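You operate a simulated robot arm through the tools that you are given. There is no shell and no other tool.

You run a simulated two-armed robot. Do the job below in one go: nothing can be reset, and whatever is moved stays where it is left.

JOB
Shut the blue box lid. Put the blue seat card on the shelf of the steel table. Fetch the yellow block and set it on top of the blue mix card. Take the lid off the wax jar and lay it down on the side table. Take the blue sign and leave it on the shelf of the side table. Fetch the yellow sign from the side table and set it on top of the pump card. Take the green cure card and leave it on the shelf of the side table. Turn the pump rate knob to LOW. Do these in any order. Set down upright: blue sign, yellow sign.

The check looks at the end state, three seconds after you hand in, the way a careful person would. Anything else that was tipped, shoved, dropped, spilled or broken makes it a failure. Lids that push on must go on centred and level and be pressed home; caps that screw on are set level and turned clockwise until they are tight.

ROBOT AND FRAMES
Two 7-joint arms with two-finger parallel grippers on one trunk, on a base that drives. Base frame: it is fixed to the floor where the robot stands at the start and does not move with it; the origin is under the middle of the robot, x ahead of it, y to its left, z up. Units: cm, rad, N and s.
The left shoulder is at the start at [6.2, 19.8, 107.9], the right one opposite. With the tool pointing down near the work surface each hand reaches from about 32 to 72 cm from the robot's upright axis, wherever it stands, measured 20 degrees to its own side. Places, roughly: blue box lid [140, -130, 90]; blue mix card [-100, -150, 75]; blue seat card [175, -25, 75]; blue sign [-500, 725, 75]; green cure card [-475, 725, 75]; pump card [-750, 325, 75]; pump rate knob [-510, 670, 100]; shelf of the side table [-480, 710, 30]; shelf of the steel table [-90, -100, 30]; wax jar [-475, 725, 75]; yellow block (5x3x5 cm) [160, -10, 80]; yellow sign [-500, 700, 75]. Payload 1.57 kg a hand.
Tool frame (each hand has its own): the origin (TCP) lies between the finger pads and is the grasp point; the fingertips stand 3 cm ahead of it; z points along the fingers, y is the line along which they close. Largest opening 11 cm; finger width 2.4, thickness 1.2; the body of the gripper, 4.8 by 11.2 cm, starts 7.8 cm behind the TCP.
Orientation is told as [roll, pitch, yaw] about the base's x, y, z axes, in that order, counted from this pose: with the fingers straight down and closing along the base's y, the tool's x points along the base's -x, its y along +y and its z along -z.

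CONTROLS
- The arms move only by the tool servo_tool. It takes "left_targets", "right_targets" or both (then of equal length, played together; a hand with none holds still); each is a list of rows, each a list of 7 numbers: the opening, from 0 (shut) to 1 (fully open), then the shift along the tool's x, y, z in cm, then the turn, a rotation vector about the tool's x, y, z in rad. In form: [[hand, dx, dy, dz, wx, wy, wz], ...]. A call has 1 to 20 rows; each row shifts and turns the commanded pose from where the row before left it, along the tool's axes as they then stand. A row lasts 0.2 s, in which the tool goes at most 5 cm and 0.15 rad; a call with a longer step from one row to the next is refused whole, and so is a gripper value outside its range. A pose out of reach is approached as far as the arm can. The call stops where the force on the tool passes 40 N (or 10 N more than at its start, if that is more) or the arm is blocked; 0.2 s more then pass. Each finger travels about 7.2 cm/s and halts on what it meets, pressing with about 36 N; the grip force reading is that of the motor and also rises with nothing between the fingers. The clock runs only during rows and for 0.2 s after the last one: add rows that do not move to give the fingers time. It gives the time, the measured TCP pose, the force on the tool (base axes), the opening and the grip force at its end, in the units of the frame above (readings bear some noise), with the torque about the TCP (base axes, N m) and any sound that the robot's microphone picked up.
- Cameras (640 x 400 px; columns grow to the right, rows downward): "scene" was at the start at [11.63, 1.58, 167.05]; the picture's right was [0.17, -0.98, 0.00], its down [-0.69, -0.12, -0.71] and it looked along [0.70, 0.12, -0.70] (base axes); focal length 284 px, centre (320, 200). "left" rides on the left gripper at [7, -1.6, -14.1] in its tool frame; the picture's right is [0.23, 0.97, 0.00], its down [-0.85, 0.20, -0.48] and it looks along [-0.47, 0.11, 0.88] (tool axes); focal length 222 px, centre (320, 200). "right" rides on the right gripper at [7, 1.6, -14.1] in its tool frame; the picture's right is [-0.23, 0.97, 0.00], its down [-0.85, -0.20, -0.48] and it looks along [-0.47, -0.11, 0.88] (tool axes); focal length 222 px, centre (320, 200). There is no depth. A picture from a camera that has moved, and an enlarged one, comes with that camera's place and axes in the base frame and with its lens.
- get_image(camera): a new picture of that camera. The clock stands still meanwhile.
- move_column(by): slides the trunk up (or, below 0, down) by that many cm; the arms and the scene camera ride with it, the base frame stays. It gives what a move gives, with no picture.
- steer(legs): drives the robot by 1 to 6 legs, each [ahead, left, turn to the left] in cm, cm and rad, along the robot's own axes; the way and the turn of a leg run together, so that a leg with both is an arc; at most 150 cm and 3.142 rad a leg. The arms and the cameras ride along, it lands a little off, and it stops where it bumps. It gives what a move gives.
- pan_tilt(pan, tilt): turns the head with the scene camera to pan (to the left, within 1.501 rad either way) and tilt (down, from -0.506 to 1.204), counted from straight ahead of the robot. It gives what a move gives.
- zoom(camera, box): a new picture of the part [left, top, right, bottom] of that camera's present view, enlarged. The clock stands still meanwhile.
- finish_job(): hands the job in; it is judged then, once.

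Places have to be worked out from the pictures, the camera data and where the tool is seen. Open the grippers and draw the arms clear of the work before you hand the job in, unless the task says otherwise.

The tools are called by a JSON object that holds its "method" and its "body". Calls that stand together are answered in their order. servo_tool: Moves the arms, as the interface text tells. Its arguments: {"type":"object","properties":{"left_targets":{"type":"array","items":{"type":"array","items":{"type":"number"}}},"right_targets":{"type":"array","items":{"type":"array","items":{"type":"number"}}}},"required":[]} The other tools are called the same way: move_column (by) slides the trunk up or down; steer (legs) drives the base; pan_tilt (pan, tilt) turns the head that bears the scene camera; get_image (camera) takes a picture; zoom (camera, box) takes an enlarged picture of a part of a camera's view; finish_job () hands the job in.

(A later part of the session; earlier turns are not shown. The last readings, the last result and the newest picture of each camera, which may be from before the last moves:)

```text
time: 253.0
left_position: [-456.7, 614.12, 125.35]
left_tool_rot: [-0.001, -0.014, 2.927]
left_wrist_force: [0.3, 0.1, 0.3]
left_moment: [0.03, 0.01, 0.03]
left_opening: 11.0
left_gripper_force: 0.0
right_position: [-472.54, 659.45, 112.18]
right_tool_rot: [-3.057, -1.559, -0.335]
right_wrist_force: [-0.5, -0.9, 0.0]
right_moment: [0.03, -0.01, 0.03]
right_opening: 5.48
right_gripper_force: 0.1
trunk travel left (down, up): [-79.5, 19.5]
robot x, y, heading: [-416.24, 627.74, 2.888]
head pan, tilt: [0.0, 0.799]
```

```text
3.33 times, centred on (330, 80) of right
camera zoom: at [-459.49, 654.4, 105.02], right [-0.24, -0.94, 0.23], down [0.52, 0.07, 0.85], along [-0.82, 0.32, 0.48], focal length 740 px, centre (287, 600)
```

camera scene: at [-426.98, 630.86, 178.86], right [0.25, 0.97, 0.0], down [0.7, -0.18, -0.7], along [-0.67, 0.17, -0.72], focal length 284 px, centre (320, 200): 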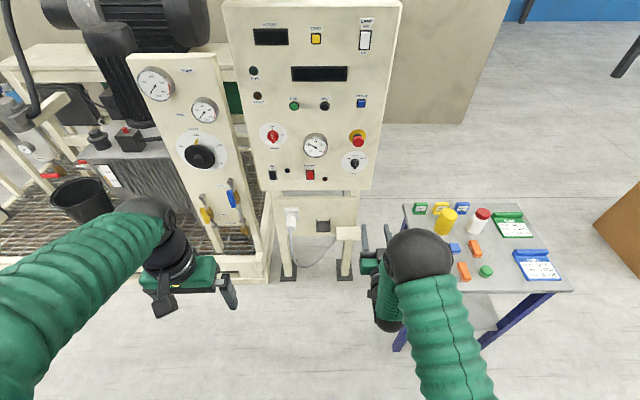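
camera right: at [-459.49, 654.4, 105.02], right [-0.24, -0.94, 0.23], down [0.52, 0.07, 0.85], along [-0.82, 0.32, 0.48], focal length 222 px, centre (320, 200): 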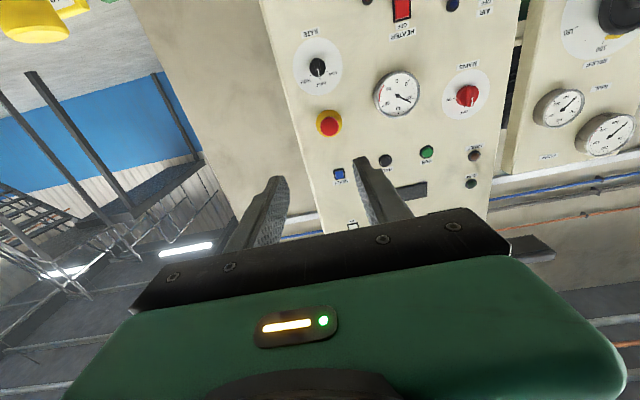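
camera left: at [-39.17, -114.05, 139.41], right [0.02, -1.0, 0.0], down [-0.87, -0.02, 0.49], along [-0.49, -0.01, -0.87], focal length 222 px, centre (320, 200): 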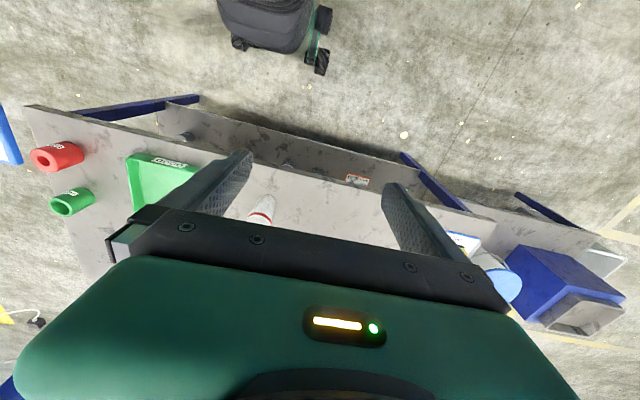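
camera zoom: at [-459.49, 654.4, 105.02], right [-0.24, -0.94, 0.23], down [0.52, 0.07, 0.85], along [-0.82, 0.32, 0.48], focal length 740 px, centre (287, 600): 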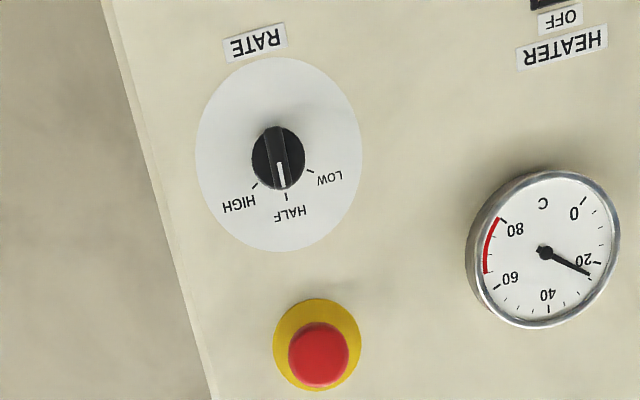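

The pointer is at HALF, and LOW is about 57° counter-clockwise. I align the hand's height with the knob and drive 36 cm ahead.

{"method": "servo_tool", "body": {"right_targets": [[0.5, 4.3, 0.8, 0, 0, 0, 0], [0.5, 4.3, 0.8, 0, 0, 0, 0], [0.5, 0, 0, 0, 0, 0, 0]]}}

{"method": "steer", "body": {"legs": [[33, 0, 0]]}}

{"method": "get_image", "body": {"camera": "right"}}

{"method": "get_image", "body": {"camera": "scene"}}

```text
time: 253.8
left_position: [-456.63, 614.13, 125.33]
left_tool_rot: [0.002, -0.014, 2.927]
left_wrist_force: [0.0, -1.2, 0.2]
left_moment: [-0.02, 0.04, -0.01]
left_opening: 11.0
left_gripper_force: 0.1
right_position: [-473.22, 657.67, 103.75]
right_tool_rot: [-3.048, -1.559, -0.344]
right_wrist_force: [1.0, -0.7, 0.0]
right_moment: [0.01, -0.01, 0.03]
right_opening: 5.52
right_gripper_force: 0.1
trunk travel left (down, up): [-79.5, 19.5]
robot x, y, heading: [-416.19, 627.98, 2.891]
head pan, tilt: [0.0, 0.799]
```

```text
time: 256.0
left_position: [-488.87, 623.03, 125.43]
left_tool_rot: [0.001, -0.016, 2.917]
left_wrist_force: [-0.2, -0.5, 0.5]
left_moment: [0.01, 0.02, 0.01]
left_opening: 10.99
left_gripper_force: 0.1
right_position: [-505.07, 666.62, 103.97]
right_tool_rot: [-3.059, -1.559, -0.343]
right_wrist_force: [-0.1, 0.2, -0.5]
right_moment: [0.03, 0.0, 0.01]
right_opening: 5.5
right_gripper_force: 0.0
trunk travel left (down, up): [-79.5, 19.5]
robot x, y, heading: [-448.07, 636.78, 2.881]
head pan, tilt: [0.0, 0.799]
```

```text
taken
camera right: at [-491.98, 661.54, 96.76], right [-0.25, -0.94, 0.23], down [0.52, 0.07, 0.85], along [-0.81, 0.33, 0.48], focal length 222 px, centre (320, 200)
```

right: 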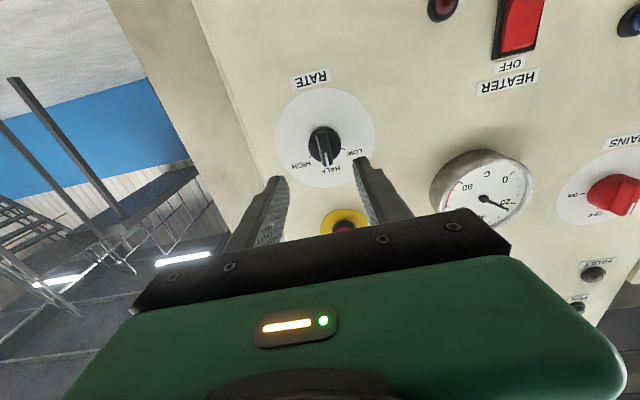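

```text
taken
camera scene: at [-458.81, 639.32, 178.89], right [0.26, 0.97, 0.0], down [0.69, -0.19, -0.7], along [-0.67, 0.18, -0.72], focal length 284 px, centre (320, 200)
```

scene: 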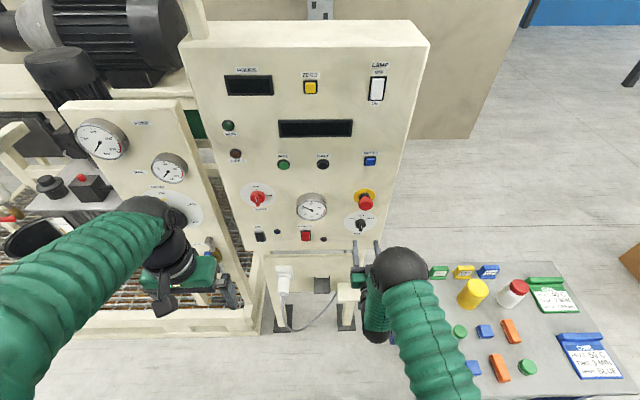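

{"method": "servo_tool", "body": {"right_targets": [[0.5, 0, 0, 0, 0, 0, 0], [0.5, 0, 0, 0, 0, 0, 0], [0.5, 0, 0, 0, 0, 0, 0], [0.5, 0, 0, 0, 0, 0, 0], [0.5, 0, 0, 0, 0, 0, 0]]}}

{"method": "zoom", "body": {"camera": "right", "box": [240, 80, 420, 240]}}

{"method": "zoom", "body": {"camera": "scene", "box": [330, 180, 410, 290]}}

```text
time: 257.2
left_position: [-488.89, 623.03, 125.47]
left_tool_rot: [-0.002, -0.014, 2.92]
left_wrist_force: [0.5, 0.4, 0.5]
left_moment: [0.02, -0.01, -0.03]
left_opening: 11.0
left_gripper_force: 0.0
right_position: [-505.19, 666.74, 103.92]
right_tool_rot: [-3.055, -1.558, -0.347]
right_wrist_force: [-0.7, 0.0, 0.1]
right_moment: [0.01, -0.04, -0.01]
right_opening: 5.5
right_gripper_force: 0.2
trunk travel left (down, up): [-79.5, 19.5]
robot x, y, heading: [-448.52, 636.31, 2.878]
head pan, tilt: [0.0, 0.799]
```

```text
2.50 times, centred on (330, 160) of right
camera zoom: at [-492.06, 661.56, 96.71], right [-0.25, -0.94, 0.23], down [0.52, 0.07, 0.85], along [-0.81, 0.33, 0.48], focal length 555 px, centre (295, 300)
```

zoom: 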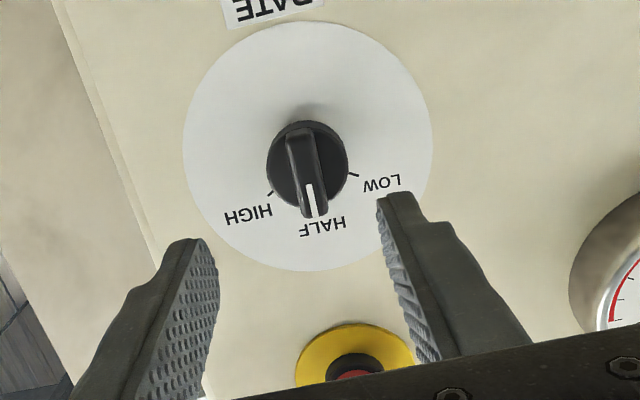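

```text
3.64 times, centred on (370, 235) of scene
camera zoom: at [-459.13, 639.42, 178.87], right [0.26, 0.97, 0.0], down [0.69, -0.19, -0.7], along [-0.67, 0.18, -0.72], focal length 1032 px, centre (138, 73)
```

zoom: 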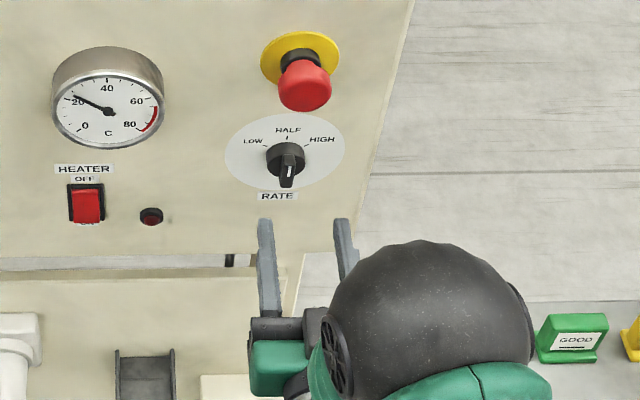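

The knob lies 0.95 cm below and 0.7 cm left of the tool axis, with the panel about 11.5 cm ahead of the TCP. I correct and move in 5.5 cm.

{"method": "servo_tool", "body": {"right_targets": [[0.5, 0.95, 0.7, 0, 0, 0, 0], [0.5, 0, 0, 2.5, 0, 0, 0], [0.5, 0, 0, 3, 0, 0, 0], [0.5, 0, 0, 0, 0, 0, 0]]}}

{"method": "zoom", "body": {"camera": "right", "box": [240, 80, 420, 240]}}

{"method": "zoom", "body": {"camera": "scene", "box": [330, 190, 390, 270]}}

```text
time: 258.2
left_position: [-489.03, 623.06, 125.34]
left_tool_rot: [-0.001, -0.014, 2.917]
left_wrist_force: [0.5, 0.2, -0.3]
left_moment: [0.0, -0.03, 0.0]
left_opening: 11.0
left_gripper_force: 0.1
right_position: [-510.45, 667.35, 102.98]
right_tool_rot: [-3.045, -1.559, -0.355]
right_wrist_force: [0.1, -0.5, -1.1]
right_moment: [0.03, -0.02, 0.01]
right_opening: 5.5
right_gripper_force: 0.0
trunk travel left (down, up): [-79.5, 19.5]
robot x, y, heading: [-448.85, 636.49, 2.877]
head pan, tilt: [0.0, 0.799]
```

```text
2.50 times, centred on (330, 160) of right
camera zoom: at [-497.32, 662.29, 95.78], right [-0.25, -0.94, 0.23], down [0.52, 0.07, 0.85], along [-0.82, 0.33, 0.48], focal length 555 px, centre (295, 300)
```

zoom: 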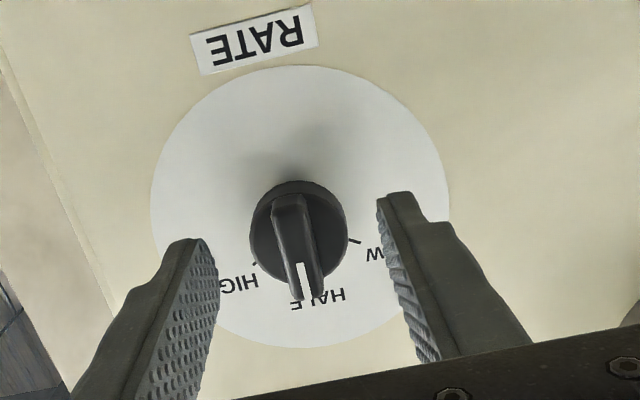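

```text
5.00 times, centred on (360, 230) of scene
camera zoom: at [-459.22, 639.45, 178.86], right [0.26, 0.97, 0.0], down [0.69, -0.19, -0.7], along [-0.67, 0.18, -0.72], focal length 1420 px, centre (120, 50)
```

zoom: 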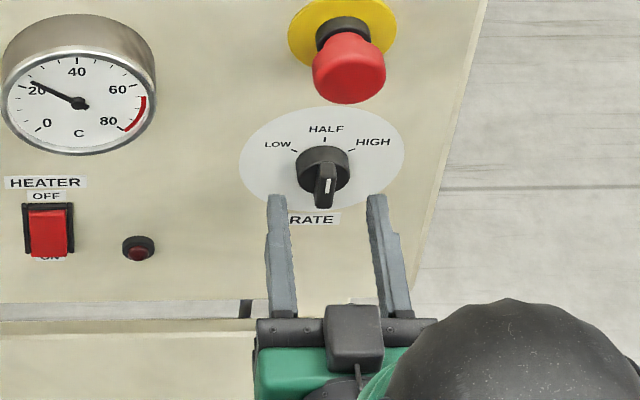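

The knob is now 0.6 cm above the axis and about 1.2 cm ahead of the tips. I correct, advance 2.4 cm and close on the bar.

{"method": "servo_tool", "body": {"right_targets": [[0.5, -0.6, -0.1, 0, 0, 0, 0], [0.5, 0, 0, 1.2, 0, 0, 0], [0.5, 0, 0, 1.0, 0, 0, 0], [0.5, 0, 0, 0, 0, 0, 0]]}}

{"method": "zoom", "body": {"camera": "right", "box": [240, 80, 420, 240]}}

{"method": "zoom", "body": {"camera": "scene", "box": [330, 190, 390, 270]}}

```text
time: 259.2
left_position: [-488.93, 623.1, 125.29]
left_tool_rot: [0.0, -0.013, 2.918]
left_wrist_force: [0.4, -0.1, 0.4]
left_moment: [0.0, 0.02, -0.01]
left_opening: 10.99
left_gripper_force: 0.1
right_position: [-512.49, 668.13, 103.61]
right_tool_rot: [-3.054, -1.557, -0.349]
right_wrist_force: [-1.1, -0.4, -0.3]
right_moment: [-0.02, -0.02, -0.04]
right_opening: 5.5
right_gripper_force: 0.0
trunk travel left (down, up): [-79.5, 19.5]
robot x, y, heading: [-448.51, 636.52, 2.878]
head pan, tilt: [0.0, 0.799]
```

```text
2.50 times, centred on (330, 160) of right
camera zoom: at [-499.43, 662.93, 96.32], right [-0.25, -0.94, 0.23], down [0.52, 0.07, 0.85], along [-0.82, 0.33, 0.48], focal length 555 px, centre (295, 300)
```

zoom: 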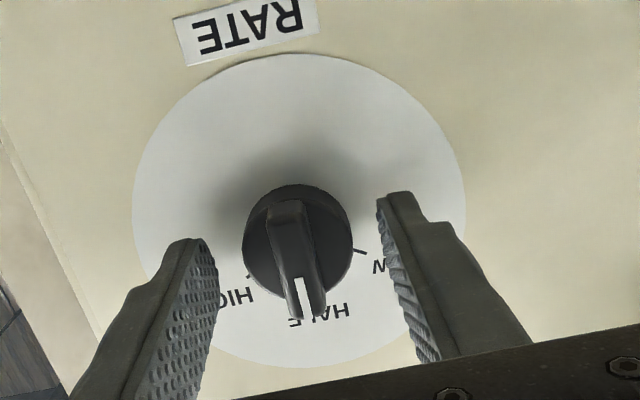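

```text
5.00 times, centred on (360, 230) of scene
camera zoom: at [-459.22, 639.43, 178.86], right [0.26, 0.97, 0.0], down [0.69, -0.19, -0.7], along [-0.67, 0.18, -0.72], focal length 1420 px, centre (120, 50)
```

zoom: 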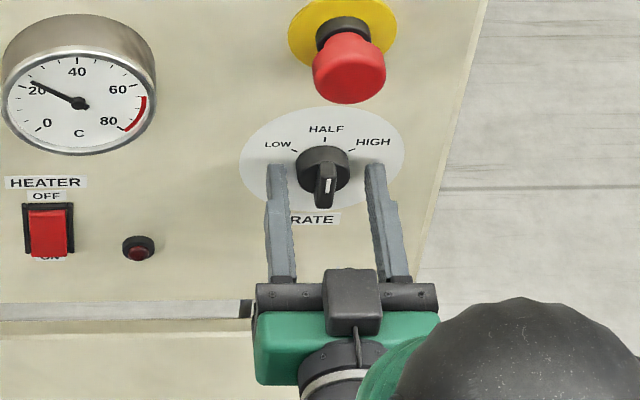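

{"method": "servo_tool", "body": {"right_targets": [[0.5, 0, 0, 0.3, 0, 0, 0], [0.03, 0, 0, 0, 0, 0, 0], [0.03, 0, 0, 0, 0, 0, 0], [0.03, 0, 0, 0, 0, 0, 0], [0.03, 0, 0, 0, 0, 0, 0]]}}

{"method": "zoom", "body": {"camera": "right", "box": [240, 80, 420, 240]}}

```text
time: 260.4
left_position: [-489.02, 622.87, 125.39]
left_tool_rot: [-0.003, -0.014, 2.919]
left_wrist_force: [0.4, -0.4, -0.4]
left_moment: [0.0, 0.02, 0.0]
left_opening: 10.99
left_gripper_force: 0.0
right_position: [-512.87, 668.07, 103.53]
right_tool_rot: [-3.009, -1.562, -0.391]
right_wrist_force: [-1.3, -1.6, -1.4]
right_moment: [0.0, 0.11, 0.71]
right_opening: 3.56
right_gripper_force: 42.2
trunk travel left (down, up): [-79.5, 19.5]
robot x, y, heading: [-448.15, 636.34, 2.878]
head pan, tilt: [0.0, 0.799]
```

```text
2.50 times, centred on (330, 160) of right
camera zoom: at [-499.81, 662.96, 96.36], right [-0.25, -0.94, 0.23], down [0.52, 0.07, 0.85], along [-0.82, 0.33, 0.48], focal length 555 px, centre (295, 300)
```

zoom: 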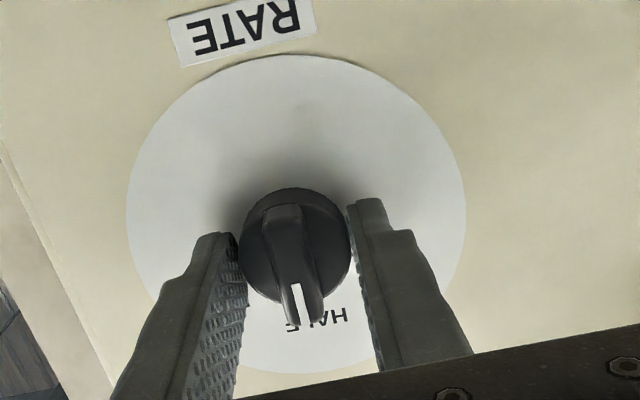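

The fingers caught the round base (3.56 cm). I open, back off 0.9 cm and regrip on the bar itself.

{"method": "servo_tool", "body": {"right_targets": [[0.45, 0, 0, 0, 0, 0, 0], [0.45, 0, 0, 0, 0, 0, 0], [0.45, 0, 0, -0.9, 0, 0, 0], [0.03, 0, 0, 0, 0, 0, 0], [0.03, 0, 0, 0, 0, 0, 0], [0.03, 0, 0, 0, 0, 0, 0], [0.03, 0, 0, 0, 0, 0, 0]]}}

{"method": "zoom", "body": {"camera": "right", "box": [240, 80, 420, 240]}}

```text
time: 262.0
left_position: [-489.02, 623.02, 125.32]
left_tool_rot: [-0.003, -0.013, 2.918]
left_wrist_force: [-0.2, -1.0, -0.2]
left_moment: [0.01, -0.01, 0.01]
left_opening: 10.99
left_gripper_force: 0.1
right_position: [-512.23, 667.86, 103.55]
right_tool_rot: [-3.03, -1.559, -0.371]
right_wrist_force: [-1.9, -0.8, 1.3]
right_moment: [0.07, 0.26, 0.25]
right_opening: 3.55
right_gripper_force: 42.0
trunk travel left (down, up): [-79.5, 19.5]
robot x, y, heading: [-448.65, 636.44, 2.88]
head pan, tilt: [0.0, 0.799]
```

```text
2.50 times, centred on (330, 160) of right
camera zoom: at [-499.0, 662.74, 96.44], right [-0.25, -0.94, 0.23], down [0.52, 0.07, 0.85], along [-0.82, 0.33, 0.48], focal length 555 px, centre (295, 300)
```

zoom: 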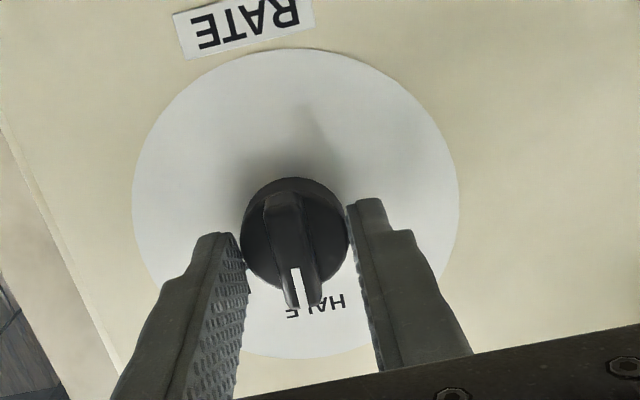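

{"method": "servo_tool", "body": {"right_targets": [[0.45, 0, 0, 0, 0, 0, 0], [0.45, 0, 0, 0, 0, 0, 0], [0.45, 0, 0, -0.7, 0, 0, 0], [0.03, 0, 0, 0, 0, 0, 0], [0.03, 0, 0, 0, 0, 0, 0], [0.03, 0, 0, 0, 0, 0, 0], [0.03, 0, 0, 0, 0, 0, 0]]}}

{"method": "zoom", "body": {"camera": "right", "box": [240, 80, 420, 240]}}

```text
time: 263.6
left_position: [-489.06, 623.0, 125.17]
left_tool_rot: [-0.002, -0.014, 2.916]
left_wrist_force: [-0.1, 0.4, 0.0]
left_moment: [-0.01, -0.01, -0.03]
left_opening: 10.99
left_gripper_force: 0.1
right_position: [-511.49, 667.63, 103.58]
right_tool_rot: [-3.002, -1.559, -0.4]
right_wrist_force: [0.8, -3.0, -0.1]
right_moment: [-0.03, -0.03, 0.44]
right_opening: 1.2
right_gripper_force: 28.7
trunk travel left (down, up): [-79.5, 19.5]
robot x, y, heading: [-447.98, 636.56, 2.879]
head pan, tilt: [0.0, 0.799]
```

```text
2.50 times, centred on (330, 160) of right
camera zoom: at [-498.36, 662.59, 96.43], right [-0.25, -0.94, 0.23], down [0.52, 0.07, 0.85], along [-0.82, 0.33, 0.48], focal length 555 px, centre (295, 300)
```

zoom: 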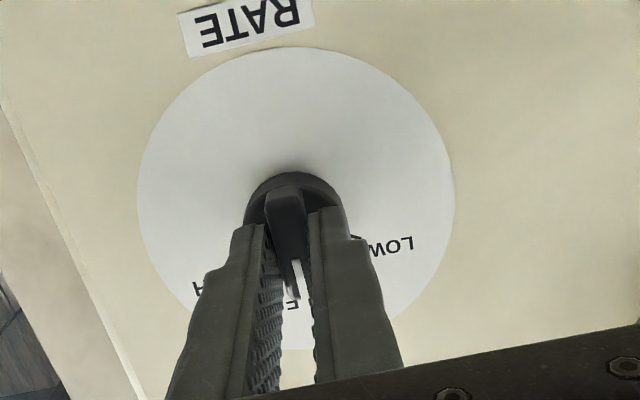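

Now the bar is held (1.2 cm). I turn it counter-clockwise about 1.0 rad.

{"method": "servo_tool", "body": {"right_targets": [[0.03, 0, 0, 0, 0, 0, -0.125], [0.03, 0, 0, 0, 0, 0, -0.125], [0.03, 0, 0, 0, 0, 0, -0.125], [0.03, 0, 0, 0, 0, 0, -0.125], [0.03, 0, 0, 0, 0, 0, -0.125], [0.03, 0, 0, 0, 0, 0, -0.125], [0.03, 0, 0, 0, 0, 0, -0.125], [0.03, 0, 0, 0, 0, 0, -0.125], [0.03, 0, 0, 0, 0, 0, 0]]}}

{"method": "get_image", "body": {"camera": "right"}}

{"method": "zoom", "body": {"camera": "scene", "box": [330, 190, 390, 270]}}

```text
time: 265.6
left_position: [-489.12, 622.88, 125.3]
left_tool_rot: [-0.002, -0.014, 2.919]
left_wrist_force: [0.8, 0.7, -0.3]
left_moment: [0.02, 0.02, 0.0]
left_opening: 11.0
left_gripper_force: 0.0
right_position: [-511.49, 667.57, 103.56]
right_tool_rot: [-1.583, -0.567, -1.822]
right_wrist_force: [6.5, -6.9, -5.1]
right_moment: [-0.04, -0.27, 0.51]
right_opening: 1.17
right_gripper_force: 28.7
trunk travel left (down, up): [-79.5, 19.5]
robot x, y, heading: [-448.57, 636.5, 2.878]
head pan, tilt: [0.0, 0.799]
```

```text
taken
camera right: at [-496.68, 668.89, 98.26], right [-0.19, -0.69, -0.7], down [0.31, -0.72, 0.62], along [-0.93, -0.1, 0.35], focal length 222 px, centre (320, 200)
```

right: 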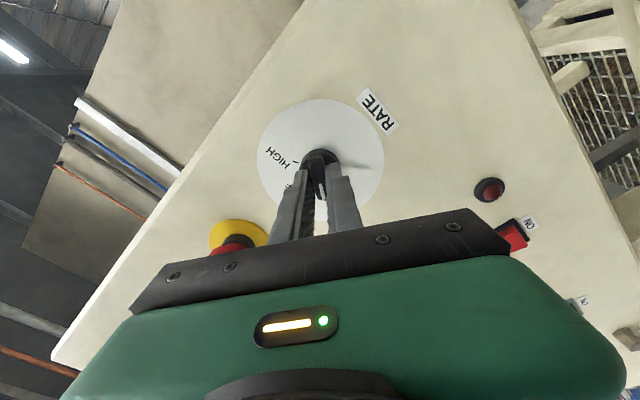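

```text
5.00 times, centred on (360, 230) of scene
camera zoom: at [-459.15, 639.14, 178.87], right [0.26, 0.97, 0.0], down [0.69, -0.18, -0.7], along [-0.67, 0.18, -0.72], focal length 1420 px, centre (120, 50)
```

zoom: 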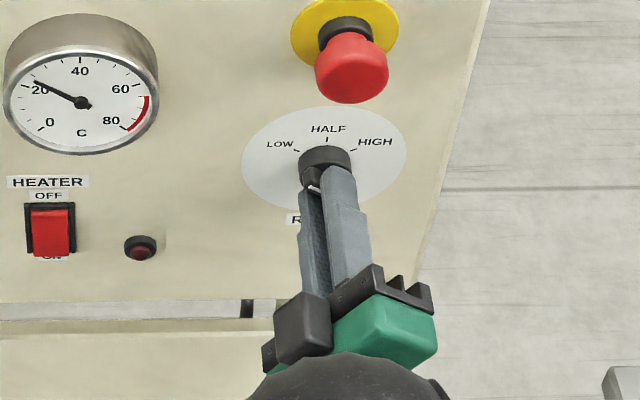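

I release and back off to check the pointer.

{"method": "servo_tool", "body": {"right_targets": [[0.3, 0, 0, 0, 0, 0, 0], [0.3, 0, 0, 0, 0, 0, 0], [0.4, 0, 0, -2, 0, 0, 0], [0.4, 0, 0, -3, 0, 0, 0], [0.4, 0, 0, -3, 0, 0, 0], [0.4, 0, 0, 0, 0, 0, 0]]}}

{"method": "zoom", "body": {"camera": "scene", "box": [335, 190, 385, 255]}}

{"method": "zoom", "body": {"camera": "right", "box": [250, 60, 410, 210]}}

```text
time: 267.0
left_position: [-488.99, 623.05, 125.32]
left_tool_rot: [-0.001, -0.014, 2.917]
left_wrist_force: [-0.2, -0.4, -0.7]
left_moment: [-0.01, 0.0, 0.01]
left_opening: 11.0
left_gripper_force: 0.0
right_position: [-503.62, 665.63, 103.25]
right_tool_rot: [-1.586, -0.57, -1.824]
right_wrist_force: [0.5, -0.3, 0.3]
right_moment: [0.03, 0.02, -0.03]
right_opening: 4.4
right_gripper_force: 0.1
trunk travel left (down, up): [-79.5, 19.5]
robot x, y, heading: [-448.17, 636.75, 2.88]
head pan, tilt: [0.0, 0.799]
```

```text
6.15 times, centred on (360, 222) of scene
camera zoom: at [-459.25, 639.38, 178.86], right [0.26, 0.97, 0.0], down [0.69, -0.19, -0.7], along [-0.67, 0.18, -0.72], focal length 1747 px, centre (74, 62)
```

zoom: 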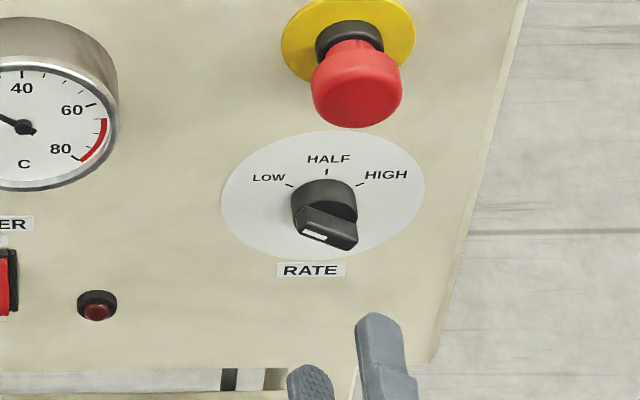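

```text
2.67 times, centred on (330, 135) of right
camera zoom: at [-488.88, 666.87, 98.14], right [-0.19, -0.69, -0.7], down [0.31, -0.72, 0.62], along [-0.93, -0.1, 0.35], focal length 592 px, centre (293, 373)
```

zoom: 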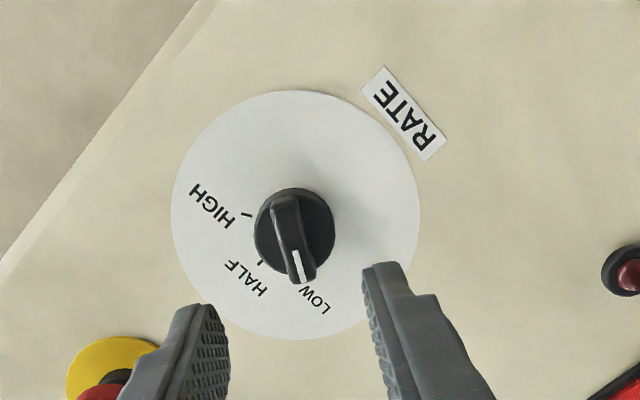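

The pointer sits on LOW. I back the base off and bring the right hand back to pointing down.

{"method": "steer", "body": {"legs": [[-36, 0, 0.01]]}}

{"method": "servo_tool", "body": {"right_targets": [[0.5, 0, 0, 0, 0, 0, 0.125], [0.5, 0, 0, 0, 0, 0, 0.125], [0.5, 0, 0, 0, 0, 0, 0.125], [0.5, 0, 0, 0, 0, 0, 0.125], [0.5, 0, 0, 0, 0, 0, 0.125], [0.5, 0, 0, 0, 0, 0, 0.125], [0.5, 0, 0, 0, 0, 0, 0.125], [0.5, 0, 0, 0, 0, 0, 0.125], [0.5, 0, 0, 0, 0, 0.1428, 0], [0.5, 0, 0, 0, 0, 0.1428, 0], [0.5, 0, 0, 0, 0, 0.1428, 0], [0.5, 0, 0, 0, 0, 0.1428, 0], [0.5, 0, 0, 0, 0, 0.1428, 0], [0.5, 0, 0, 0, 0, 0.1428, 0], [0.5, 0, 0, 0, 0, 0.1428, 0], [0.5, 0, 0, 0, 0, 0.1428, 0], [0.5, 0, 0, 0, 0, 0.1428, 0], [0.5, 0, 0, 0, 0, 0.1428, 0], [0.5, 0, 0, 0, 0, 0.1428, 0], [0.5, 0, 0, 0, 0, 0, 0]]}}

{"method": "zoom", "body": {"camera": "scene", "box": [335, 125, 385, 185]}}

```text
time: 269.3
left_position: [-453.71, 613.37, 125.28]
left_tool_rot: [-0.002, -0.013, 2.936]
left_wrist_force: [-0.3, 0.2, -0.6]
left_moment: [-0.01, -0.01, 0.0]
left_opening: 11.01
left_gripper_force: 0.1
right_position: [-468.99, 655.66, 103.34]
right_tool_rot: [-1.582, -0.57, -1.81]
right_wrist_force: [-0.6, -0.2, 0.5]
right_moment: [0.02, -0.02, 0.03]
right_opening: 4.38
right_gripper_force: 0.1
trunk travel left (down, up): [-79.5, 19.5]
robot x, y, heading: [-413.17, 627.5, 2.893]
head pan, tilt: [0.0, 0.799]
```

```text
time: 273.5
left_position: [-453.27, 613.24, 125.36]
left_tool_rot: [0.0, -0.015, 2.934]
left_wrist_force: [0.4, 0.9, -1.3]
left_moment: [0.0, -0.01, -0.02]
left_opening: 10.98
left_gripper_force: 0.0
right_position: [-468.79, 655.64, 103.53]
right_tool_rot: [-0.001, -0.011, 2.895]
right_wrist_force: [0.3, -0.2, 0.5]
right_moment: [0.0, -0.04, 0.03]
right_opening: 5.5
right_gripper_force: 0.0
trunk travel left (down, up): [-79.5, 19.5]
robot x, y, heading: [-413.18, 627.16, 2.894]
head pan, tilt: [0.0, 0.799]
```

```text
6.67 times, centred on (360, 155) of scene
camera zoom: at [-423.96, 630.12, 178.86], right [0.24, 0.97, 0.0], down [0.7, -0.18, -0.7], along [-0.67, 0.17, -0.72], focal length 1893 px, centre (53, 500)
```

zoom: 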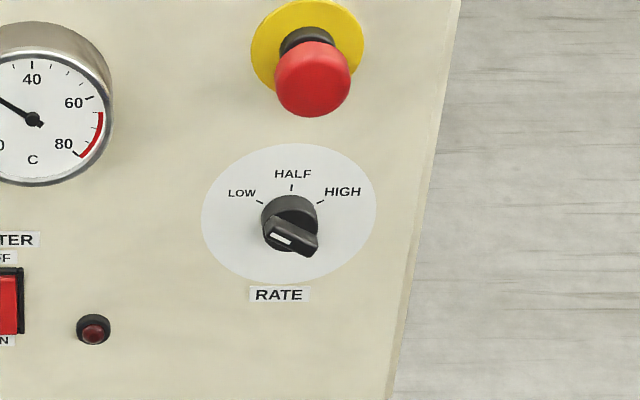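

Pointer aligned with LOW. Now I return to the front of the side table, raising the right hand first.

{"method": "servo_tool", "body": {"right_targets": [[1, 0, 0, -4.5, 0, 0, 0], [1, 0, 0, -4.5, 0, 0, 0], [1, 0, 0, 0, 0, 0, 0]]}}

{"method": "steer", "body": {"legs": [[0, -69.7, -0.009], [30, 0, 0]]}}

{"method": "get_image", "body": {"camera": "scene"}}

{"method": "get_image", "body": {"camera": "right"}}

{"method": "get_image", "body": {"camera": "left"}}

```text
time: 274.3
left_position: [-453.49, 613.21, 125.35]
left_tool_rot: [0.002, -0.015, 2.933]
left_wrist_force: [0.1, -0.1, 0.3]
left_moment: [-0.01, -0.01, 0.04]
left_opening: 11.03
left_gripper_force: 0.0
right_position: [-469.0, 655.61, 112.44]
right_tool_rot: [-0.002, -0.012, 2.897]
right_wrist_force: [-0.4, -0.1, -0.3]
right_moment: [0.02, -0.03, -0.02]
right_opening: 11.02
right_gripper_force: 0.1
trunk travel left (down, up): [-79.5, 19.5]
robot x, y, heading: [-413.05, 627.15, 2.891]
head pan, tilt: [0.0, 0.799]
```

```text
time: 279.8
left_position: [-464.66, 688.64, 125.5]
left_tool_rot: [0.0, -0.019, 2.921]
left_wrist_force: [-0.1, -0.2, -0.3]
left_moment: [0.01, 0.0, 0.03]
left_opening: 11.0
left_gripper_force: 0.1
right_position: [-479.78, 731.13, 112.62]
right_tool_rot: [-0.001, -0.016, 2.883]
right_wrist_force: [0.0, -0.2, 0.4]
right_moment: [0.0, 0.0, 0.01]
right_opening: 10.98
right_gripper_force: 0.1
trunk travel left (down, up): [-79.5, 19.5]
robot x, y, heading: [-424.67, 702.28, 2.885]
head pan, tilt: [0.0, 0.799]
```

```text
taken
camera scene: at [-434.95, 705.01, 178.89], right [0.26, 0.97, 0.0], down [0.69, -0.18, -0.7], along [-0.67, 0.18, -0.72], focal length 284 px, centre (320, 200)
```

scene: 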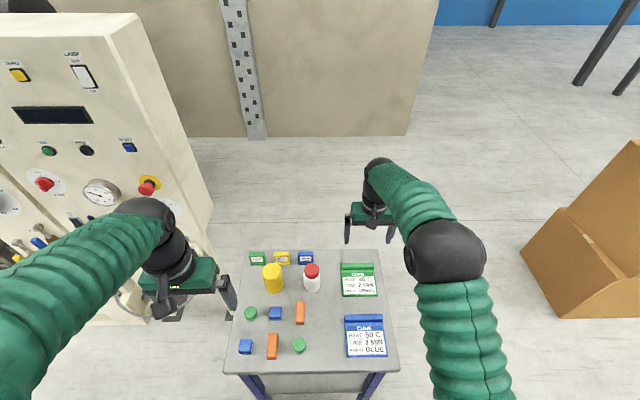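

```text
taken
camera right: at [-473.31, 727.84, 126.64], right [-0.47, -0.88, 0.0], down [-0.77, 0.41, 0.49], along [-0.44, 0.23, -0.87], focal length 222 px, centre (320, 200)
```

right: 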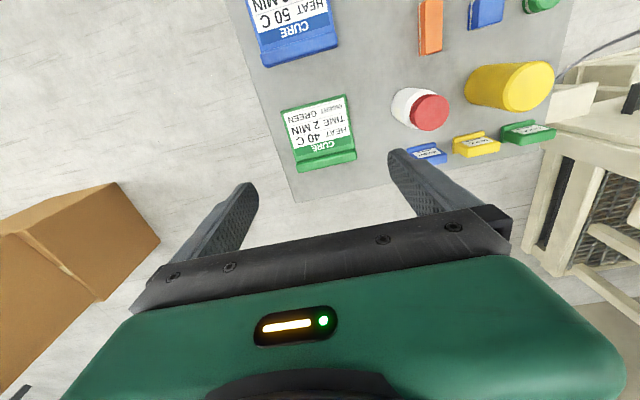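

```text
taken
camera left: at [-457.29, 688.44, 139.46], right [0.01, -1.0, -0.01], down [-0.87, -0.01, 0.49], along [-0.49, 0.0, -0.87], focal length 222 px, centre (320, 200)
```

left: 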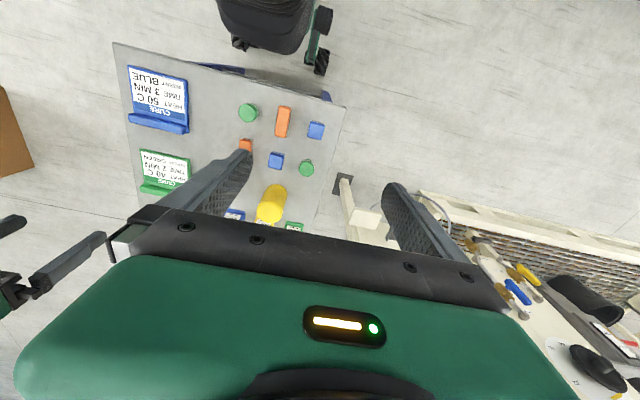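

{"method": "zoom", "body": {"camera": "scene", "box": [235, 235, 405, 345]}}

{"method": "zoom", "body": {"camera": "right", "box": [260, 70, 420, 200]}}

```text
3.64 times, centred on (320, 290) of scene
camera zoom: at [-434.95, 705.01, 178.89], right [0.26, 0.97, 0.0], down [0.69, -0.18, -0.7], along [-0.67, 0.18, -0.72], focal length 1032 px, centre (320, -127)
```

zoom: 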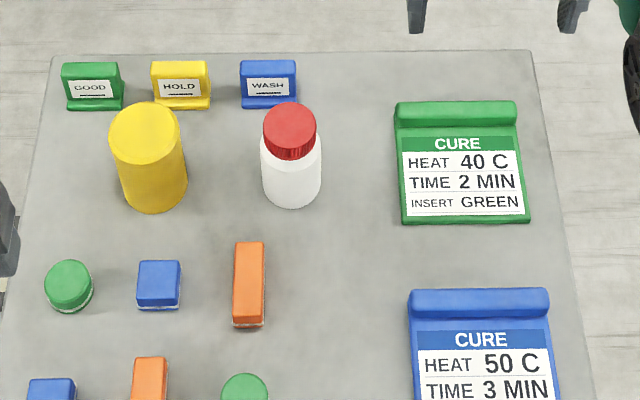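

```text
3.08 times, centred on (340, 135) of right
camera zoom: at [-473.31, 727.84, 126.64], right [-0.47, -0.88, 0.0], down [-0.77, 0.41, 0.49], along [-0.44, 0.23, -0.87], focal length 684 px, centre (258, 400)
```

zoom: 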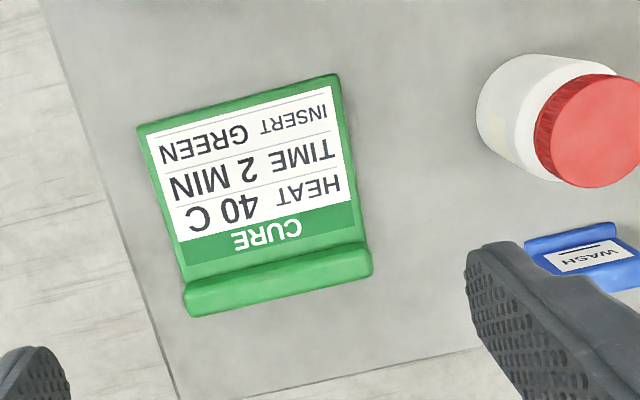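

Both views put the green card's ridge at (-487.4, 733.8), turned about -0.025. I rotate the right hand a quarter turn and come down over it.

{"method": "servo_tool", "body": {"right_targets": [[1, 0, 0, 0, 0, 0, -0.1407], [1, 0, 0, 0, 0, 0, -0.1407], [1, 0, 0, 0, 0, 0, -0.1407], [1, 0, 0, 0, 0, 0, -0.1407], [1, 0, 0, 0, 0, 0, -0.1407], [1, 0, 0, 0, 0, 0, -0.1407], [1, 0, 0, 0, 0, 0, -0.1407], [1, 0, 0, 0, 0, 0, -0.1407], [1, 0, 0, 0, 0, 0, -0.1407], [1, 0, 0, 0, 0, 0, -0.1407], [1, 0, 0, 0, 0, 0, -0.1407], [1, 0.25, -4, 0, 0, 0, 0], [1, 0.25, -4, 0, 0, 0, 0], [1, 0, 0, 5, 0, 0, 0], [1, 0, 0, 5, 0, 0, 0], [1, 0, 0, 5, 0, 0, 0], [1, 0, 0, 4, 0, 0, 0], [1, 0, 0, 0, 0, 0, 0]]}}

{"method": "get_image", "body": {"camera": "right"}}

{"method": "zoom", "body": {"camera": "scene", "box": [300, 220, 420, 320]}}

```text
time: 283.6
left_position: [-464.76, 688.62, 125.39]
left_tool_rot: [0.001, -0.018, 2.921]
left_wrist_force: [-0.2, -0.1, 0.0]
left_moment: [0.0, -0.01, 0.02]
left_opening: 10.99
left_gripper_force: 0.0
right_position: [-486.16, 733.69, 94.04]
right_tool_rot: [-0.015, 0.002, -1.853]
right_wrist_force: [0.2, -0.3, -0.4]
right_moment: [-0.01, 0.03, 0.04]
right_opening: 11.0
right_gripper_force: 0.0
right hand out of reach, approached as far as the arm can: row 13, 17
trunk travel left (down, up): [-79.5, 19.5]
robot x, y, heading: [-424.47, 702.19, 2.882]
head pan, tilt: [0.0, 0.799]
```

```text
taken
camera right: at [-482.5, 739.88, 108.08], right [0.87, -0.49, -0.01], down [-0.42, -0.77, 0.48], along [-0.25, -0.41, -0.88], focal length 222 px, centre (320, 200)
```

right: 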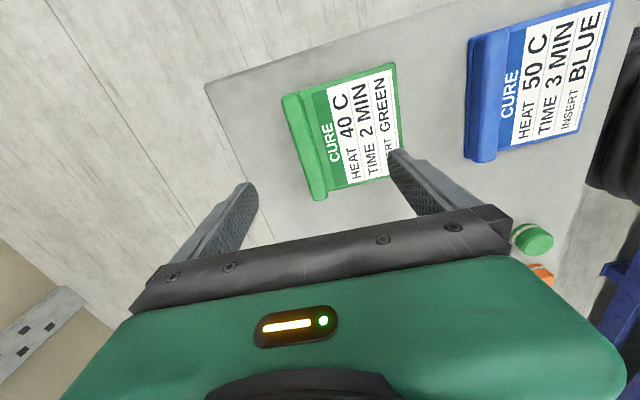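

```text
4.00 times, centred on (360, 270) of scene
camera zoom: at [-435.18, 705.33, 178.87], right [0.26, 0.97, 0.0], down [0.69, -0.18, -0.7], along [-0.67, 0.18, -0.72], focal length 1136 px, centre (160, -80)
```

zoom: 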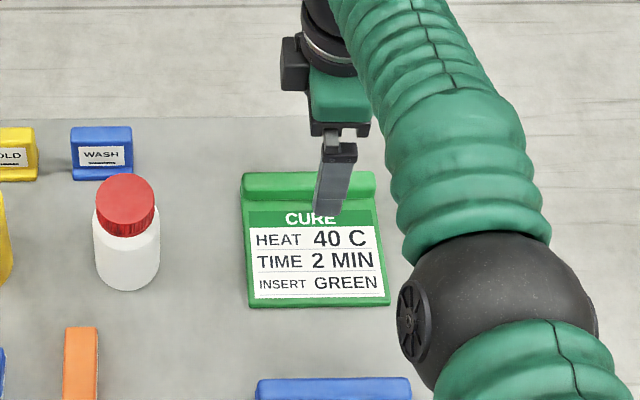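

At the limit of reach, so I raise slightly and drive 3 cm closer.

{"method": "servo_tool", "body": {"right_targets": [[1, 0, 0.5, -2, 0, 0, 0], [1, 0, 0, 0, 0, 0, 0]]}}

{"method": "steer", "body": {"legs": [[3, 0, 0]]}}

{"method": "get_image", "body": {"camera": "right"}}

```text
time: 284.2
left_position: [-464.66, 688.69, 125.45]
left_tool_rot: [0.0, -0.017, 2.922]
left_wrist_force: [0.1, 0.7, -0.1]
left_moment: [-0.02, -0.02, -0.02]
left_opening: 10.98
left_gripper_force: 0.1
right_position: [-486.25, 733.53, 95.98]
right_tool_rot: [-0.009, 0.001, -1.852]
right_wrist_force: [-0.5, -0.2, 0.5]
right_moment: [0.02, 0.0, -0.02]
right_opening: 11.02
right_gripper_force: 0.0
right hand out of reach, approached as far as the arm can: row 1
trunk travel left (down, up): [-79.5, 19.5]
robot x, y, heading: [-424.52, 702.26, 2.886]
head pan, tilt: [0.0, 0.799]
```

```text
time: 285.0
left_position: [-466.92, 689.46, 125.76]
left_tool_rot: [-0.002, -0.025, 2.922]
left_wrist_force: [0.5, -0.9, 0.4]
left_moment: [0.0, 0.01, 0.02]
left_opening: 10.97
left_gripper_force: 0.1
right_position: [-488.47, 734.18, 96.26]
right_tool_rot: [-0.017, 0.002, -1.851]
right_wrist_force: [-0.4, -0.2, -0.2]
right_moment: [0.04, 0.07, 0.01]
right_opening: 10.98
right_gripper_force: 0.1
trunk travel left (down, up): [-79.5, 19.5]
robot x, y, heading: [-427.17, 703.54, 2.882]
head pan, tilt: [0.0, 0.799]
```

```text
taken
camera right: at [-484.82, 740.47, 110.46], right [0.87, -0.49, -0.02], down [-0.42, -0.77, 0.48], along [-0.25, -0.41, -0.88], focal length 222 px, centre (320, 200)
```

right: 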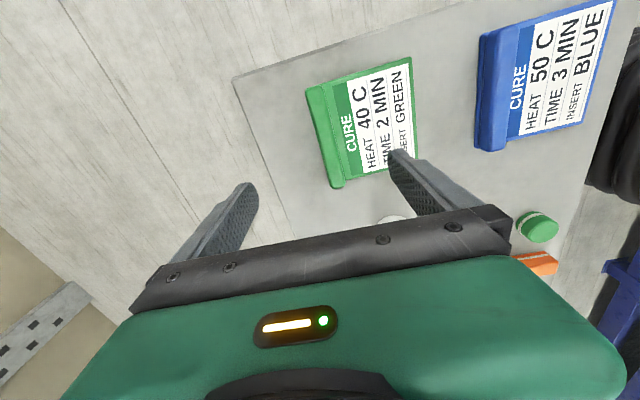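

{"method": "servo_tool", "body": {"right_targets": [[1, 0.5, 0.7, 3, 0, 0, 0], [1, 0, 0, 4, 0, 0, 0], [1, 0, 0, 2.5, 0, 0, 0], [1, 0, 0, 0, 0, 0, 0], [1, 0, 0, 0, 0, 0, 0]]}}

{"method": "zoom", "body": {"camera": "right", "box": [200, 80, 440, 230]}}

{"method": "zoom", "body": {"camera": "scene", "box": [310, 240, 410, 320]}}

```text
time: 286.2
left_position: [-467.62, 689.57, 125.53]
left_tool_rot: [0.001, -0.02, 2.922]
left_wrist_force: [0.3, -0.2, 0.2]
left_moment: [-0.01, 0.01, -0.02]
left_opening: 11.0
left_gripper_force: 0.0
right_position: [-487.1, 734.38, 86.68]
right_tool_rot: [-0.013, 0.002, -1.852]
right_wrist_force: [-0.1, 1.2, -0.7]
right_moment: [0.01, 0.02, -0.02]
right_opening: 11.02
right_gripper_force: 0.2
right hand out of reach, approached as far as the arm can: row 2, 3
trunk travel left (down, up): [-79.5, 19.5]
robot x, y, heading: [-427.38, 703.29, 2.882]
head pan, tilt: [0.0, 0.799]
```

```text
2.67 times, centred on (320, 155) of right
camera zoom: at [-483.59, 740.68, 100.8], right [0.87, -0.49, -0.01], down [-0.42, -0.77, 0.48], along [-0.24, -0.41, -0.88], focal length 592 px, centre (320, 320)
```

zoom: 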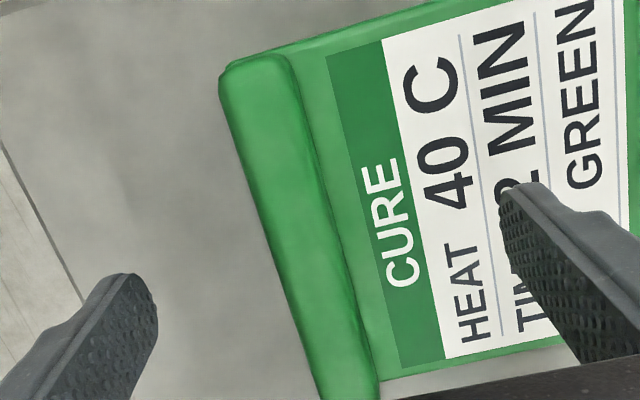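

```text
5.00 times, centred on (360, 280) of scene
camera zoom: at [-438.29, 706.14, 178.86], right [0.26, 0.97, 0.0], down [0.69, -0.18, -0.7], along [-0.67, 0.18, -0.72], focal length 1420 px, centre (120, -200)
```

zoom: 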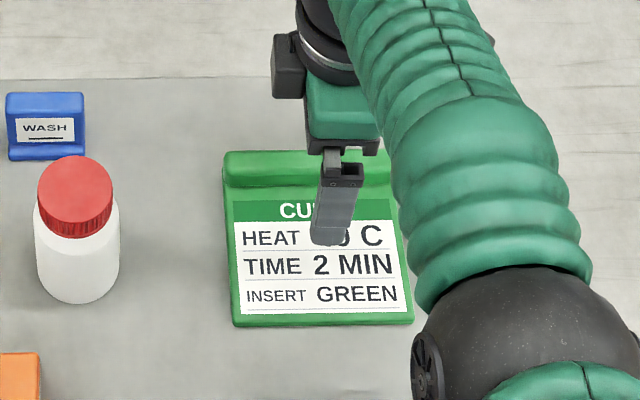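

Still at the reach limit when low; I raise the hand, lower the trunk 10 cm for a flatter arm, and align again.

{"method": "servo_tool", "body": {"right_targets": [[1, 0, 0, -5, 0, 0, 0], [1, 0, 0, -5, 0, 0, 0], [1, 0, 0, -2, 0, 0, 0], [1, 0, 0, 0, 0, 0, 0]]}}

{"method": "move_column", "body": {"by": -10}}

{"method": "get_image", "body": {"camera": "right"}}

{"method": "get_image", "body": {"camera": "scene"}}

```text
time: 287.2
left_position: [-467.6, 689.58, 125.56]
left_tool_rot: [0.0, -0.018, 2.921]
left_wrist_force: [-0.5, -0.5, 0.3]
left_moment: [0.01, -0.02, 0.02]
left_opening: 11.0
left_gripper_force: 0.1
right_position: [-489.33, 734.98, 98.31]
right_tool_rot: [-0.011, 0.002, -1.852]
right_wrist_force: [-0.4, 0.1, -0.3]
right_moment: [0.01, 0.02, 0.03]
right_opening: 11.0
right_gripper_force: 0.0
right hand out of reach, approached as far as the arm can: row 1, 2
trunk travel left (down, up): [-79.5, 19.5]
robot x, y, heading: [-427.09, 703.06, 2.88]
head pan, tilt: [0.0, 0.799]
```

```text
time: 288.6
left_position: [-467.42, 689.58, 115.53]
left_tool_rot: [0.0, -0.018, 2.921]
left_wrist_force: [-0.5, -0.1, 0.0]
left_moment: [0.01, -0.02, -0.02]
left_opening: 11.0
left_gripper_force: 0.1
right_position: [-489.41, 734.92, 88.26]
right_tool_rot: [-0.011, 0.001, -1.853]
right_wrist_force: [-0.7, 0.0, 0.0]
right_moment: [-0.01, -0.02, -0.01]
right_opening: 11.0
right_gripper_force: 0.0
trunk travel left (down, up): [-69.5, 29.5]
robot x, y, heading: [-427.56, 703.18, 2.88]
head pan, tilt: [0.0, 0.799]
```

```text
taken
camera right: at [-485.76, 741.12, 102.31], right [0.87, -0.49, -0.01], down [-0.42, -0.77, 0.48], along [-0.24, -0.41, -0.88], focal length 222 px, centre (320, 200)
```

right: 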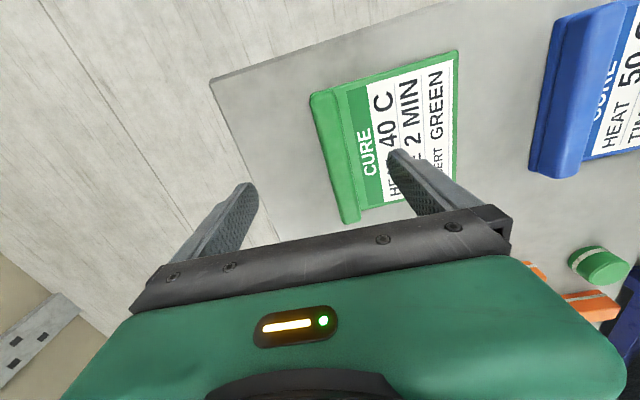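

```text
taken
camera scene: at [-438.27, 706.15, 168.86], right [0.26, 0.97, 0.0], down [0.69, -0.18, -0.7], along [-0.67, 0.18, -0.72], focal length 284 px, centre (320, 200)
```

scene: 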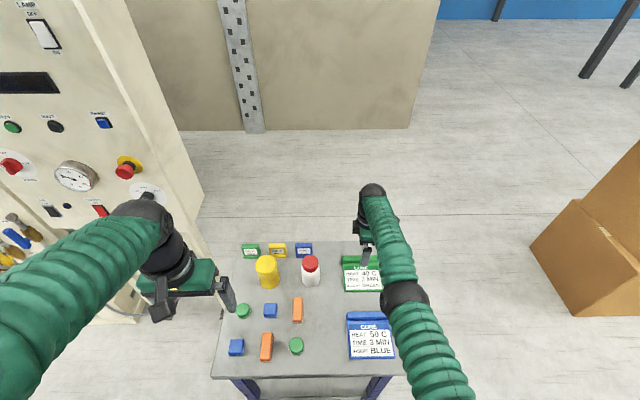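

{"method": "servo_tool", "body": {"right_targets": [[1, 0.2, 1.2, 0, 0, 0, 0], [1, 0, 0, 2, 0, 0, 0], [1, 0, 0, 1.2, 0, 0, 0], [1, 0, 0, 0, 0, 0, 0], [1, 0, 0, 0, 0, 0, 0]]}}

{"method": "zoom", "body": {"camera": "right", "box": [200, 80, 440, 230]}}

```text
time: 289.8
left_position: [-467.56, 689.54, 115.5]
left_tool_rot: [0.0, -0.018, 2.921]
left_wrist_force: [-0.4, 1.3, 0.5]
left_moment: [0.01, -0.03, 0.0]
left_opening: 11.0
left_gripper_force: 0.0
right_position: [-489.08, 735.04, 85.0]
right_tool_rot: [-0.01, 0.002, -1.852]
right_wrist_force: [-0.4, 0.4, -0.3]
right_moment: [-0.01, 0.0, 0.02]
right_opening: 10.99
right_gripper_force: 0.0
right hand out of reach, approached as far as the arm can: row 1
trunk travel left (down, up): [-69.5, 29.5]
robot x, y, heading: [-427.39, 703.18, 2.876]
head pan, tilt: [0.0, 0.799]
```

```text
2.67 times, centred on (320, 155) of right
camera zoom: at [-485.59, 741.23, 99.12], right [0.87, -0.49, -0.01], down [-0.42, -0.77, 0.48], along [-0.24, -0.41, -0.88], focal length 592 px, centre (320, 320)
```

zoom: 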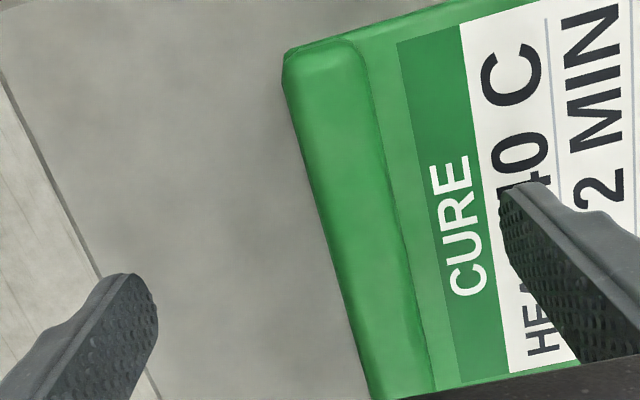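

{"method": "servo_tool", "body": {"right_targets": [[1, 0, 1.2, 0, 0, 0, 0], [1, 0, 0, 0, 0, 0, 0], [1, 0, 0, 0, 0, 0, 0]]}}

{"method": "zoom", "body": {"camera": "right", "box": [200, 80, 440, 230]}}

```text
time: 290.6
left_position: [-467.43, 689.48, 115.55]
left_tool_rot: [-0.001, -0.018, 2.923]
left_wrist_force: [0.1, 0.1, -0.2]
left_moment: [-0.01, 0.0, -0.01]
left_opening: 11.0
left_gripper_force: 0.1
right_position: [-488.79, 734.75, 84.92]
right_tool_rot: [-0.008, 0.001, -1.851]
right_wrist_force: [0.2, -0.1, 0.9]
right_moment: [0.0, 0.01, -0.01]
right_opening: 11.01
right_gripper_force: 0.0
right hand out of reach, approached as far as the arm can: row 1
trunk travel left (down, up): [-69.5, 29.5]
robot x, y, heading: [-427.45, 703.02, 2.878]
head pan, tilt: [0.0, 0.799]
```

```text
2.67 times, centred on (320, 155) of right
camera zoom: at [-485.27, 741.05, 99.04], right [0.87, -0.49, -0.01], down [-0.42, -0.77, 0.48], along [-0.24, -0.41, -0.88], focal length 592 px, centre (320, 320)
```

zoom: 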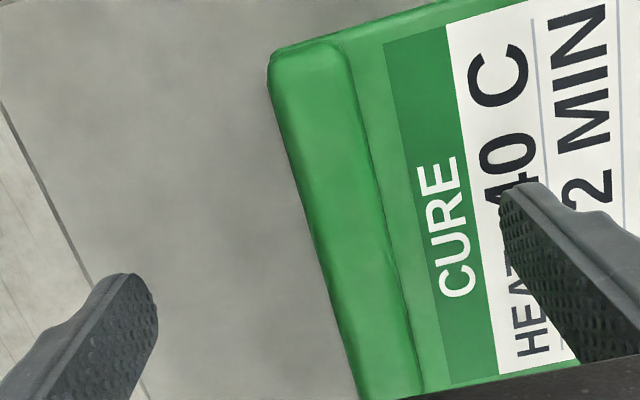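

{"method": "servo_tool", "body": {"right_targets": [[1, 0, 1.0, 0, 0, 0, 0], [1, 0, 0, 0, 0, 0, 0], [1, 0, 0, 0, 0, 0, 0]]}}

{"method": "zoom", "body": {"camera": "right", "box": [200, 80, 440, 230]}}

```text
time: 291.4
left_position: [-467.43, 689.47, 115.42]
left_tool_rot: [-0.001, -0.017, 2.924]
left_wrist_force: [-0.1, 0.0, -1.6]
left_moment: [-0.02, -0.01, 0.01]
left_opening: 10.98
left_gripper_force: 0.1
right_position: [-488.86, 734.82, 84.97]
right_tool_rot: [-0.009, 0.003, -1.85]
right_wrist_force: [-0.4, -0.5, -0.2]
right_moment: [0.0, 0.01, -0.02]
right_opening: 10.99
right_gripper_force: 0.1
right hand out of reach, approached as far as the arm can: row 1
trunk travel left (down, up): [-69.5, 29.5]
robot x, y, heading: [-427.18, 703.09, 2.881]
head pan, tilt: [0.0, 0.799]
```

```text
2.67 times, centred on (320, 155) of right
camera zoom: at [-485.27, 741.06, 99.05], right [0.87, -0.49, -0.01], down [-0.42, -0.77, 0.48], along [-0.24, -0.41, -0.88], focal length 592 px, centre (320, 320)
```

zoom: 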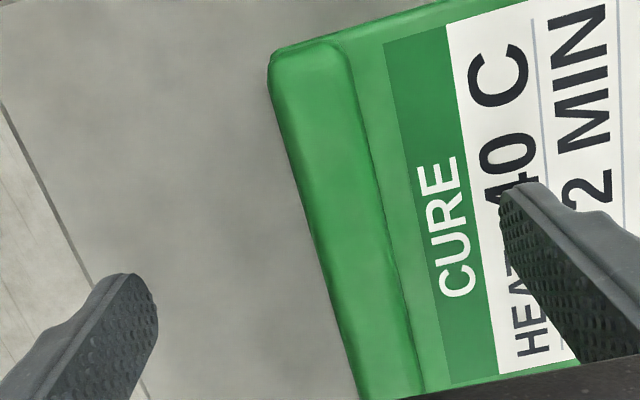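

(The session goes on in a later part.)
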